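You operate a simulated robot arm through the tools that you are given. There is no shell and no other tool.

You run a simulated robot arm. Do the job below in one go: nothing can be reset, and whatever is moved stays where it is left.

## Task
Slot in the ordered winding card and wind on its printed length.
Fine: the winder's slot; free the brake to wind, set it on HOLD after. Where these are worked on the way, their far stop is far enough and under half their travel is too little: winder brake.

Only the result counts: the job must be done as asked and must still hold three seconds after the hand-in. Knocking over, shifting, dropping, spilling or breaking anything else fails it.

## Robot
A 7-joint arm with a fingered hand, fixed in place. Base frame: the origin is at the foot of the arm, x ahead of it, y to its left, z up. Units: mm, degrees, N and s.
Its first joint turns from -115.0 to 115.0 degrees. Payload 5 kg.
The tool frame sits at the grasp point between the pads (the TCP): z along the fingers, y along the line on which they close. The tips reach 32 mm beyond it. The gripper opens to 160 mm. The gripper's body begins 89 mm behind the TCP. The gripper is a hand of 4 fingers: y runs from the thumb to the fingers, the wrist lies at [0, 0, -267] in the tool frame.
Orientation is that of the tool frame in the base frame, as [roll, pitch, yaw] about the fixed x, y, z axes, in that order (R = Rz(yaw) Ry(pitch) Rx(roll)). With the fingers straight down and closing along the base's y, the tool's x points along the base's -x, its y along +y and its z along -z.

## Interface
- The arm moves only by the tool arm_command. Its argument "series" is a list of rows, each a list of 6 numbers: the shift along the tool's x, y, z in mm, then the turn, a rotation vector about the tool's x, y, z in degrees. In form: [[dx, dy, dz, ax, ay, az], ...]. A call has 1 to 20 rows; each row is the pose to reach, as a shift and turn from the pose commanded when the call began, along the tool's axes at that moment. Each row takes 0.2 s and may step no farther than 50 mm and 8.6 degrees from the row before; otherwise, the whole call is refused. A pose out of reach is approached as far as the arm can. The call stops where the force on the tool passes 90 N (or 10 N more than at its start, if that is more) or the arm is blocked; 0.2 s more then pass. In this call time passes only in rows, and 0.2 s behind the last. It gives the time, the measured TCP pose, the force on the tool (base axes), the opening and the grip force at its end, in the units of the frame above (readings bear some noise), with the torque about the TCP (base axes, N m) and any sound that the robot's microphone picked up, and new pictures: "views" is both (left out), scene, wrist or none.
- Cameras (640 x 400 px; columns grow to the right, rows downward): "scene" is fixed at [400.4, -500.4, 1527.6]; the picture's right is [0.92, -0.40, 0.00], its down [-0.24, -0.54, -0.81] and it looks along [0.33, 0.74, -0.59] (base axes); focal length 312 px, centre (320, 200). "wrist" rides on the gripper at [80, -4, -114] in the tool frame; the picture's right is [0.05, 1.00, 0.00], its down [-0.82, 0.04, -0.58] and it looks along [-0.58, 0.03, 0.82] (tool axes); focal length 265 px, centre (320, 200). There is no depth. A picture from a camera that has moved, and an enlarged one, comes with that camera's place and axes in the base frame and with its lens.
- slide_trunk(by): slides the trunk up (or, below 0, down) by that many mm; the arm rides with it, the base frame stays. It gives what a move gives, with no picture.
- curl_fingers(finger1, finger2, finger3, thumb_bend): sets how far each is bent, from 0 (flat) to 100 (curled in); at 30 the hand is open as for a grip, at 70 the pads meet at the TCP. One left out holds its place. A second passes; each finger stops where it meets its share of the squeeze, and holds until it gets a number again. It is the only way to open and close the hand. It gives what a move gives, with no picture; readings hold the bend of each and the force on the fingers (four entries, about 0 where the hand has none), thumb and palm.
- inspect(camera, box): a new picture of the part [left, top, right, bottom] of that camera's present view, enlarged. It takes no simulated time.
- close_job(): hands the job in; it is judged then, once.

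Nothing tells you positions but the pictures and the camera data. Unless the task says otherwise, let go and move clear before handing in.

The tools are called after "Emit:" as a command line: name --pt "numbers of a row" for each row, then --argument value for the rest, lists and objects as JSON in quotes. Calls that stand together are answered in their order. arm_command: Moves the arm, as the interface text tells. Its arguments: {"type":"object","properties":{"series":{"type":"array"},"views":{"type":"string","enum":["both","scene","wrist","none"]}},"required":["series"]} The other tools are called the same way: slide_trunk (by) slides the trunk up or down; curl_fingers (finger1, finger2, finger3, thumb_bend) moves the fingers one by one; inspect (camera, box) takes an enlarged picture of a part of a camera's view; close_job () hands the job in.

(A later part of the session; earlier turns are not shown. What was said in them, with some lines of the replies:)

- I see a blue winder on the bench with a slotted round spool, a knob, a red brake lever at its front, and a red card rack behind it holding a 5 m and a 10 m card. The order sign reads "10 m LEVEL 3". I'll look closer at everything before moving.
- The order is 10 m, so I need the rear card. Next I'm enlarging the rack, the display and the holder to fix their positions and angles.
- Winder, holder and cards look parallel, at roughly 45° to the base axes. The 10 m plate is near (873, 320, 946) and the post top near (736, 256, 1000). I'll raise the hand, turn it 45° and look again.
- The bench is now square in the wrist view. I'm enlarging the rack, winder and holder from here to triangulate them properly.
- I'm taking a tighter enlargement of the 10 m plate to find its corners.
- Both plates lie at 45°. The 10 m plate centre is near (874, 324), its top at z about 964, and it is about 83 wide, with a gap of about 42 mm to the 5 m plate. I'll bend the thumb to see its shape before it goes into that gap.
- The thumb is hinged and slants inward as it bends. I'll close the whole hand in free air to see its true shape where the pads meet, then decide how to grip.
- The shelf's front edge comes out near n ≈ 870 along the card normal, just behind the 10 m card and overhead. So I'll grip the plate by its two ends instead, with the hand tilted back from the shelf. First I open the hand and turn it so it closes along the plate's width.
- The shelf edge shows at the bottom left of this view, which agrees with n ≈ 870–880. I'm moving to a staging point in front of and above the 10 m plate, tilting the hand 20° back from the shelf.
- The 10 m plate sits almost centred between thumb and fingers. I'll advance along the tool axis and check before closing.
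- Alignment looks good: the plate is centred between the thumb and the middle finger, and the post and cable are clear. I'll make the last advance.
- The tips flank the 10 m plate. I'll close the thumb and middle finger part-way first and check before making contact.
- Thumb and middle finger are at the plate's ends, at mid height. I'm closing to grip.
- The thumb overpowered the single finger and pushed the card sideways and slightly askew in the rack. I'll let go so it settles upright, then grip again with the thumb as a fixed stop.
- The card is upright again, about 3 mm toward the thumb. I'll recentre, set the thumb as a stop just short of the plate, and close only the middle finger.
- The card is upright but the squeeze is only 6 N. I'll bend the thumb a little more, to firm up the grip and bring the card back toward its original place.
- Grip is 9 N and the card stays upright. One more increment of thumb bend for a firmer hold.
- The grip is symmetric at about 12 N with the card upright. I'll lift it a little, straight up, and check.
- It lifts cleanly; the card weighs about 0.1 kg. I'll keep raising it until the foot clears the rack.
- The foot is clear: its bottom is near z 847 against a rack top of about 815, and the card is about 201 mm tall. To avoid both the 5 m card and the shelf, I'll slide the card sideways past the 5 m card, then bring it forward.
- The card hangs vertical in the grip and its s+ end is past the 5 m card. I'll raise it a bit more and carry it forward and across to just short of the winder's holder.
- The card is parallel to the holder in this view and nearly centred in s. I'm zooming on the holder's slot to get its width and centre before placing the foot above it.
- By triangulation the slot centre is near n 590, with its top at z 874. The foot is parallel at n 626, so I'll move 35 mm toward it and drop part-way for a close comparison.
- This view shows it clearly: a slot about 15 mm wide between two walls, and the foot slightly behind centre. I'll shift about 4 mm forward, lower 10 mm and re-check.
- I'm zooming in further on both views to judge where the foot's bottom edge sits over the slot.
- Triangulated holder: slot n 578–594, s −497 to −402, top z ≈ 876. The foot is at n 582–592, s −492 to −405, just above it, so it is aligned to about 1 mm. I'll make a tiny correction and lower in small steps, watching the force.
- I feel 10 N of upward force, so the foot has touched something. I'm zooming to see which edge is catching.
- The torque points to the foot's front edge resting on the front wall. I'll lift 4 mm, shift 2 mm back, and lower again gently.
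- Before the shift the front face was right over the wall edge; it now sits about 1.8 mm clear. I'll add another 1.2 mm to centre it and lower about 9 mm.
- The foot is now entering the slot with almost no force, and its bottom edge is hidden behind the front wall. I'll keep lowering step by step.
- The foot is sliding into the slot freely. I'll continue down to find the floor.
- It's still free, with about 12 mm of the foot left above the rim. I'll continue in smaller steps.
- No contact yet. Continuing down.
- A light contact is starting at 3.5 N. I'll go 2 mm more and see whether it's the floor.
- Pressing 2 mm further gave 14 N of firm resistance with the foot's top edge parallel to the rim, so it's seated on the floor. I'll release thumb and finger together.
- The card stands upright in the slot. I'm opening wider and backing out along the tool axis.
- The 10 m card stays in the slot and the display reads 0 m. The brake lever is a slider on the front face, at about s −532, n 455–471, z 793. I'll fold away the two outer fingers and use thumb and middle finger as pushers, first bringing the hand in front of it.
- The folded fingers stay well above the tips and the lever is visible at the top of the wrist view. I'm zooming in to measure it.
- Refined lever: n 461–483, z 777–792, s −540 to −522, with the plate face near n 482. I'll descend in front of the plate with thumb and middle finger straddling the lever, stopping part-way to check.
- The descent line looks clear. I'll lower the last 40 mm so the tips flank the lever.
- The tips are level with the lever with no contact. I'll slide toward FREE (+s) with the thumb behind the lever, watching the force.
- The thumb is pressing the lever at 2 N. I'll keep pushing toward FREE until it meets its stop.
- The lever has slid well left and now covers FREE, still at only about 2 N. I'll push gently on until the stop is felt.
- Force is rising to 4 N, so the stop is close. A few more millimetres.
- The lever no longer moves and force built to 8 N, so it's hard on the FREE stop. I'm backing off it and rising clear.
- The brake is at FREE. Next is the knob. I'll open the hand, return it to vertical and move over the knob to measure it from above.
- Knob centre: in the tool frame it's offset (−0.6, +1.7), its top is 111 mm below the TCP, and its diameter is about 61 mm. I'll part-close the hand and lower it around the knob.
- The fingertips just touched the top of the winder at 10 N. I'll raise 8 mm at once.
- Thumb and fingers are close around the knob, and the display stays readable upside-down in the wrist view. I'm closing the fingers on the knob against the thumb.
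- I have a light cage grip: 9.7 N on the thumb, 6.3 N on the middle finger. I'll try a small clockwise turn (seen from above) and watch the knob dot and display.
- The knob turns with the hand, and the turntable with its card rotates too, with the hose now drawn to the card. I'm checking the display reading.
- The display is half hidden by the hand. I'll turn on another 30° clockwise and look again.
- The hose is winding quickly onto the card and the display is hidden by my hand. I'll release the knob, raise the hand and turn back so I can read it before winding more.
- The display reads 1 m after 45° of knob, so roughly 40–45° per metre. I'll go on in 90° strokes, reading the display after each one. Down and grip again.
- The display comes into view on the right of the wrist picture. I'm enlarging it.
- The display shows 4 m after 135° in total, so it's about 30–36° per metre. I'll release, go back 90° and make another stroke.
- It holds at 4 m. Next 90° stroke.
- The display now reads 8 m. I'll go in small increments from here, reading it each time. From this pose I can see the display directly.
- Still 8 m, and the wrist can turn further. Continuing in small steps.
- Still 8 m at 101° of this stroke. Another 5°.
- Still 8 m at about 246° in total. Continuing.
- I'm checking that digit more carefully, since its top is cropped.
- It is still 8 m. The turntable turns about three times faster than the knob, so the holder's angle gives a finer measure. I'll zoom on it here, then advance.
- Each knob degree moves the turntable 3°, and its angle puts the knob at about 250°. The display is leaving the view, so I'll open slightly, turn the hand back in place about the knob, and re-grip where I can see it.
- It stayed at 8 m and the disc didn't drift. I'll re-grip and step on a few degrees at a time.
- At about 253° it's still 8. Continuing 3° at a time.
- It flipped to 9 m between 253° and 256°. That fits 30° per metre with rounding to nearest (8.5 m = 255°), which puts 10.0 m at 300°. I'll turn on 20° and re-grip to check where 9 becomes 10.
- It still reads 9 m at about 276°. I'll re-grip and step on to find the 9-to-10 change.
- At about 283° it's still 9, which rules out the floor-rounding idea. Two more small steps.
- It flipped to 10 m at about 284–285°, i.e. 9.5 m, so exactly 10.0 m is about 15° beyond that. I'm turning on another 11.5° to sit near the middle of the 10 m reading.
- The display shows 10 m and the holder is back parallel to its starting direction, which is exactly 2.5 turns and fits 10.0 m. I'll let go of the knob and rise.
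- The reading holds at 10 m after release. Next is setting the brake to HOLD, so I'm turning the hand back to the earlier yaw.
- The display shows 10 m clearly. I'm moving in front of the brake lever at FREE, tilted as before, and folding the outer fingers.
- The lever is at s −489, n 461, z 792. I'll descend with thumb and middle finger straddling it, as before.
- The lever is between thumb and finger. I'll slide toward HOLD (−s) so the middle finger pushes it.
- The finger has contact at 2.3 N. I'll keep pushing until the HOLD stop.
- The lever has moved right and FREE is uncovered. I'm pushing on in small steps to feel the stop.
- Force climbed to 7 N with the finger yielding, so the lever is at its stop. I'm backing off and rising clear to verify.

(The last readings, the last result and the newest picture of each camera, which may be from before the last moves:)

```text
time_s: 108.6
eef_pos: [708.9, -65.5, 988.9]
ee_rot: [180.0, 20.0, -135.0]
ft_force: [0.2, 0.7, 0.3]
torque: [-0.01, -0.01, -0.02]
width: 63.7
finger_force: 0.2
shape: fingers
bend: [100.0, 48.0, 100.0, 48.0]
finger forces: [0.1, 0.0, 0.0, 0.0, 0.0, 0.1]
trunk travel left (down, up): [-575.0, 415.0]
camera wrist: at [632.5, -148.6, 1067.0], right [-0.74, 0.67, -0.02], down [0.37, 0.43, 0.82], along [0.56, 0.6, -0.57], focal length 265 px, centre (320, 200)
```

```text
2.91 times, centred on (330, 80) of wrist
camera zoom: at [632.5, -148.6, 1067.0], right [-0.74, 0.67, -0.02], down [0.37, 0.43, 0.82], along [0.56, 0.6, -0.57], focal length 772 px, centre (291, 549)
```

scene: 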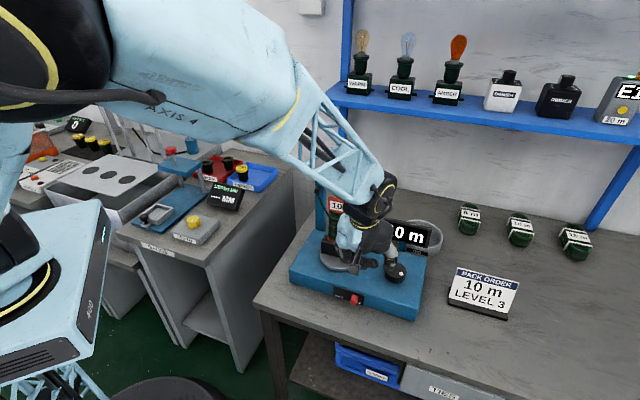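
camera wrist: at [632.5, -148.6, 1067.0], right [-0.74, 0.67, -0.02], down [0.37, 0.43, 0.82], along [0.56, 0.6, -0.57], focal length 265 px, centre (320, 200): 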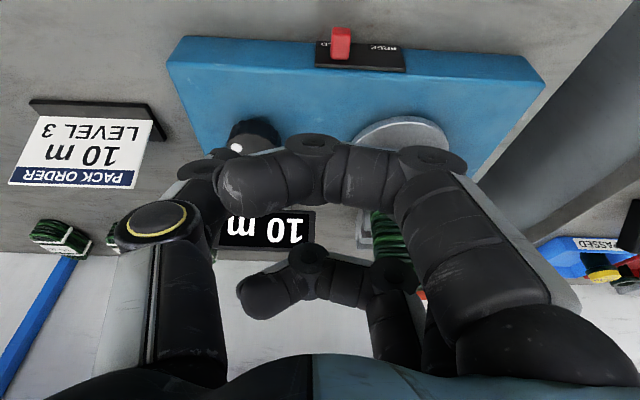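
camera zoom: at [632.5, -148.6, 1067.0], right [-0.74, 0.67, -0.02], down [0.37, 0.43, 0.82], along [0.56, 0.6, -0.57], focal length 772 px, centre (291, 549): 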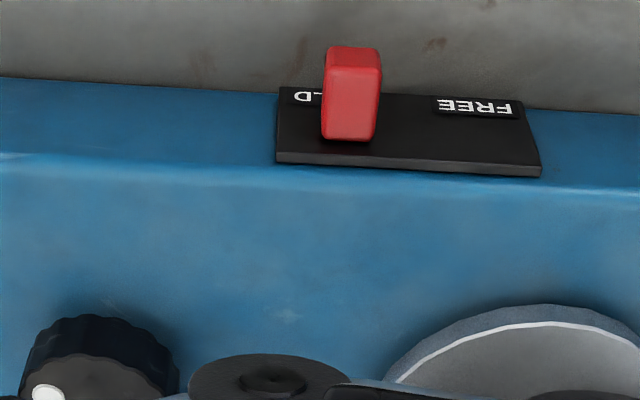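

The brake is back at HOLD exactly where it began, and the display still shows 10 m. I'm moving the hand well clear for a final look.

Emit:
arm_command --pt "-13.7 0 -37.6 0 0 0" --pt "-27.4 0 -75.2 0 0 0" --pt "-41 0 -112.8 0 0 0" --pt "-54.7 0 -150.4 0 0 0" --pt "-30 0 -175 0 0 0" --pt "0 0 -190 0 0 0" --pt "40 0 -200 0 0 0" --views "both"

Emit:
inspect --camera "scene" --box '[290, 160, 450, 320]'

Emit:
inspect --camera "scene" --box '[310, 165, 370, 275]'

```text
time_s: 110.2
eef_pos: [635.9, -142.4, 1160.4]
ee_rot: [-180.0, 20.0, -135.0]
ft_force: [-0.5, -1.2, -0.2]
torque: [-0.01, -0.02, 0.0]
width: 63.7
finger_force: 0.0
shape: fingers
bend: [100.0, 48.0, 100.0, 48.0]
finger forces: [0.0, 0.0, 0.0, 0.0, 0.0, 0.0]
trunk travel left (down, up): [-575.0, 415.0]
camera wrist: at [559.9, -225.6, 1239.6], right [-0.74, 0.67, -0.02], down [0.37, 0.43, 0.82], along [0.56, 0.6, -0.57], focal length 265 px, centre (320, 200)
```

scene: 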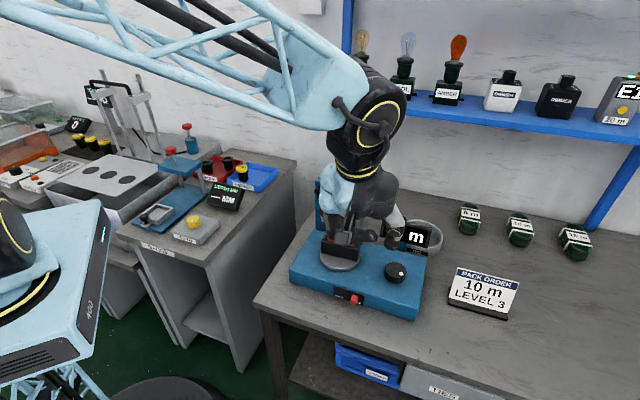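
wrist: 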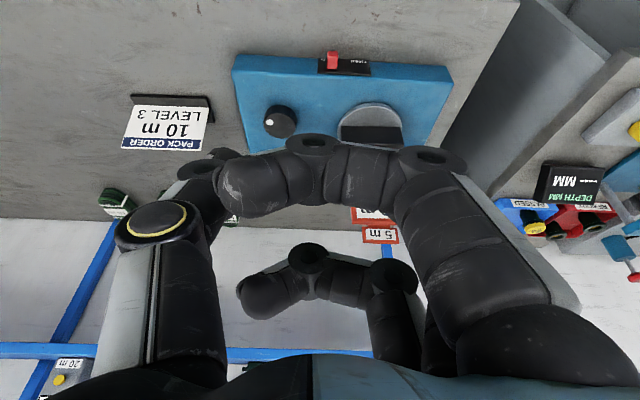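

```text
2.50 times, centred on (370, 240) of scene
camera zoom: at [400.4, -500.4, 1527.6], right [0.92, -0.4, 0.0], down [-0.24, -0.54, -0.81], along [0.33, 0.74, -0.59], focal length 780 px, centre (195, 100)
```

zoom: 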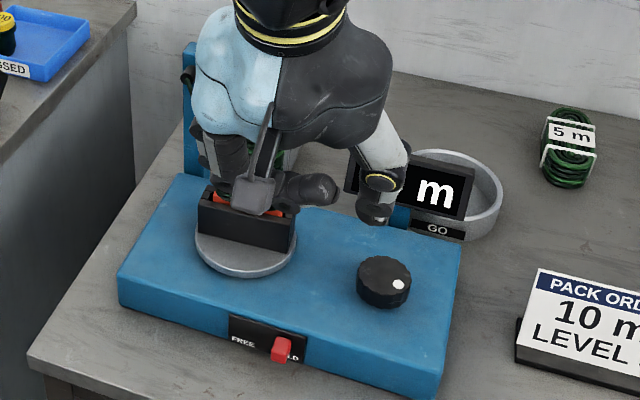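

```text
3.64 times, centred on (340, 220) of scene
camera zoom: at [400.4, -500.4, 1527.6], right [0.92, -0.4, 0.0], down [-0.24, -0.54, -0.81], along [0.33, 0.74, -0.59], focal length 1134 px, centre (247, 127)
```

zoom: 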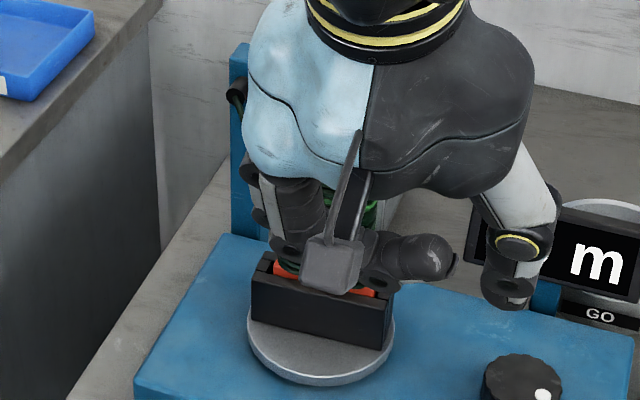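

My hand blocks the scene camera here. I'll shift it aside to check the final state.

Emit:
arm_command --pt "0 40 0 0 0 0" --pt "0 80 0 0 0 0" --pt "0 120 0 0 0 0" --pt "0 160 0 0 0 0" --pt "0 200 0 0 0 0" --views "both"

Emit:
inspect --camera "scene" --box '[290, 160, 450, 320]'

```text
time_s: 111.4
eef_pos: [490.7, -3.4, 1160.7]
ee_rot: [179.9, 20.0, -135.0]
ft_force: [0.0, 0.3, -0.2]
torque: [-0.02, 0.0, -0.02]
width: 63.5
finger_force: 0.0
shape: fingers
bend: [100.0, 48.0, 100.0, 48.0]
finger forces: [0.1, 0.1, 0.0, 0.0, 0.1, 0.1]
trunk travel left (down, up): [-575.0, 415.0]
camera wrist: at [414.4, -85.8, 1239.7], right [-0.74, 0.67, -0.02], down [0.37, 0.43, 0.82], along [0.56, 0.6, -0.57], focal length 265 px, centre (320, 200)
```

scene: 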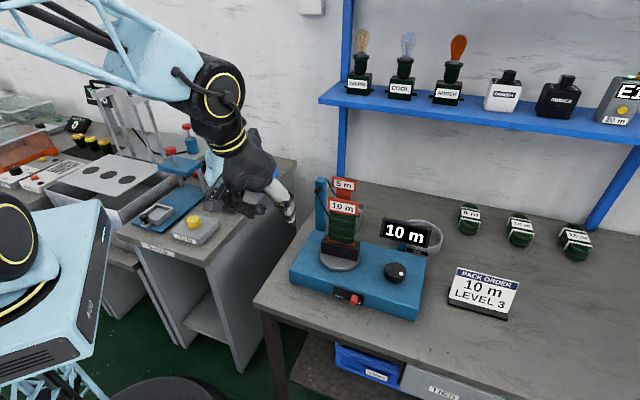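
wrist: 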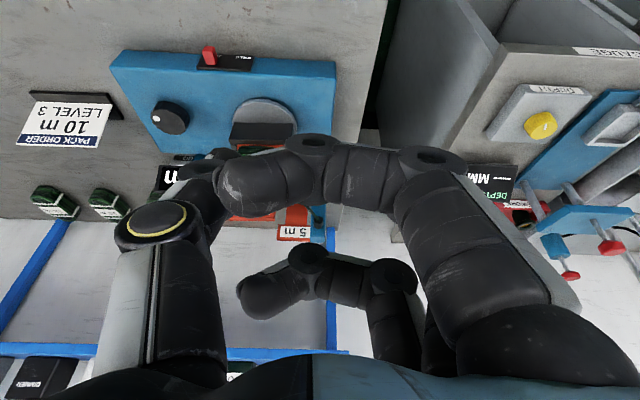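

```text
2.50 times, centred on (370, 240) of scene
camera zoom: at [400.4, -500.4, 1527.6], right [0.92, -0.4, 0.0], down [-0.24, -0.54, -0.81], along [0.33, 0.74, -0.59], focal length 780 px, centre (195, 100)
```

zoom: 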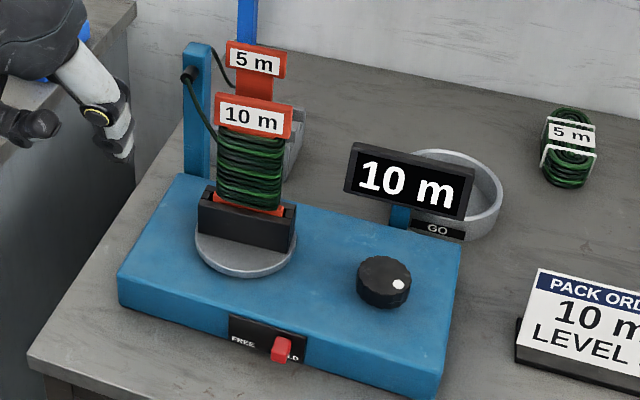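

The final state checks out:
- **Card:** the 10 m card is in the winder's slot with the hose wound on.
- **Reading and brake:** the display reads 10 m and the brake is on HOLD.
- **Surroundings:** the 5 m card and the other things I can see look undisturbed, and the hand is empty and clear.

I'm handing the job in.

Emit:
close_job

```text
The job is handed in.
```

The job is handed in. The 10 m card is in the winder's slot, the hose is wound on, the display reads 10 m, and the brake is back on HOLD.

- **Length:** the display shows whole metres only. I stopped near the middle of the 10 m reading; from the knob angle I put the wound length at about 9.95–10.0 m.
- **Brake:** I pushed it to the FREE stop before winding and back to the HOLD stop afterwards. It ended exactly where it started.
- **Handling:**
  - My first grip pushed the 10 m card sideways and tilted it in its rack. I let go, it settled upright, and the second grip lifted it cleanly.
  - On the way into the slot the card's foot touched the front wall once, at about 10 N.
  - The fingertips once pressed the top of the winder, also at about 10 N.
- **Surroundings:** the 5 m card is still in its rack, and nothing else I could see had moved. The hand is empty and clear of the bench.
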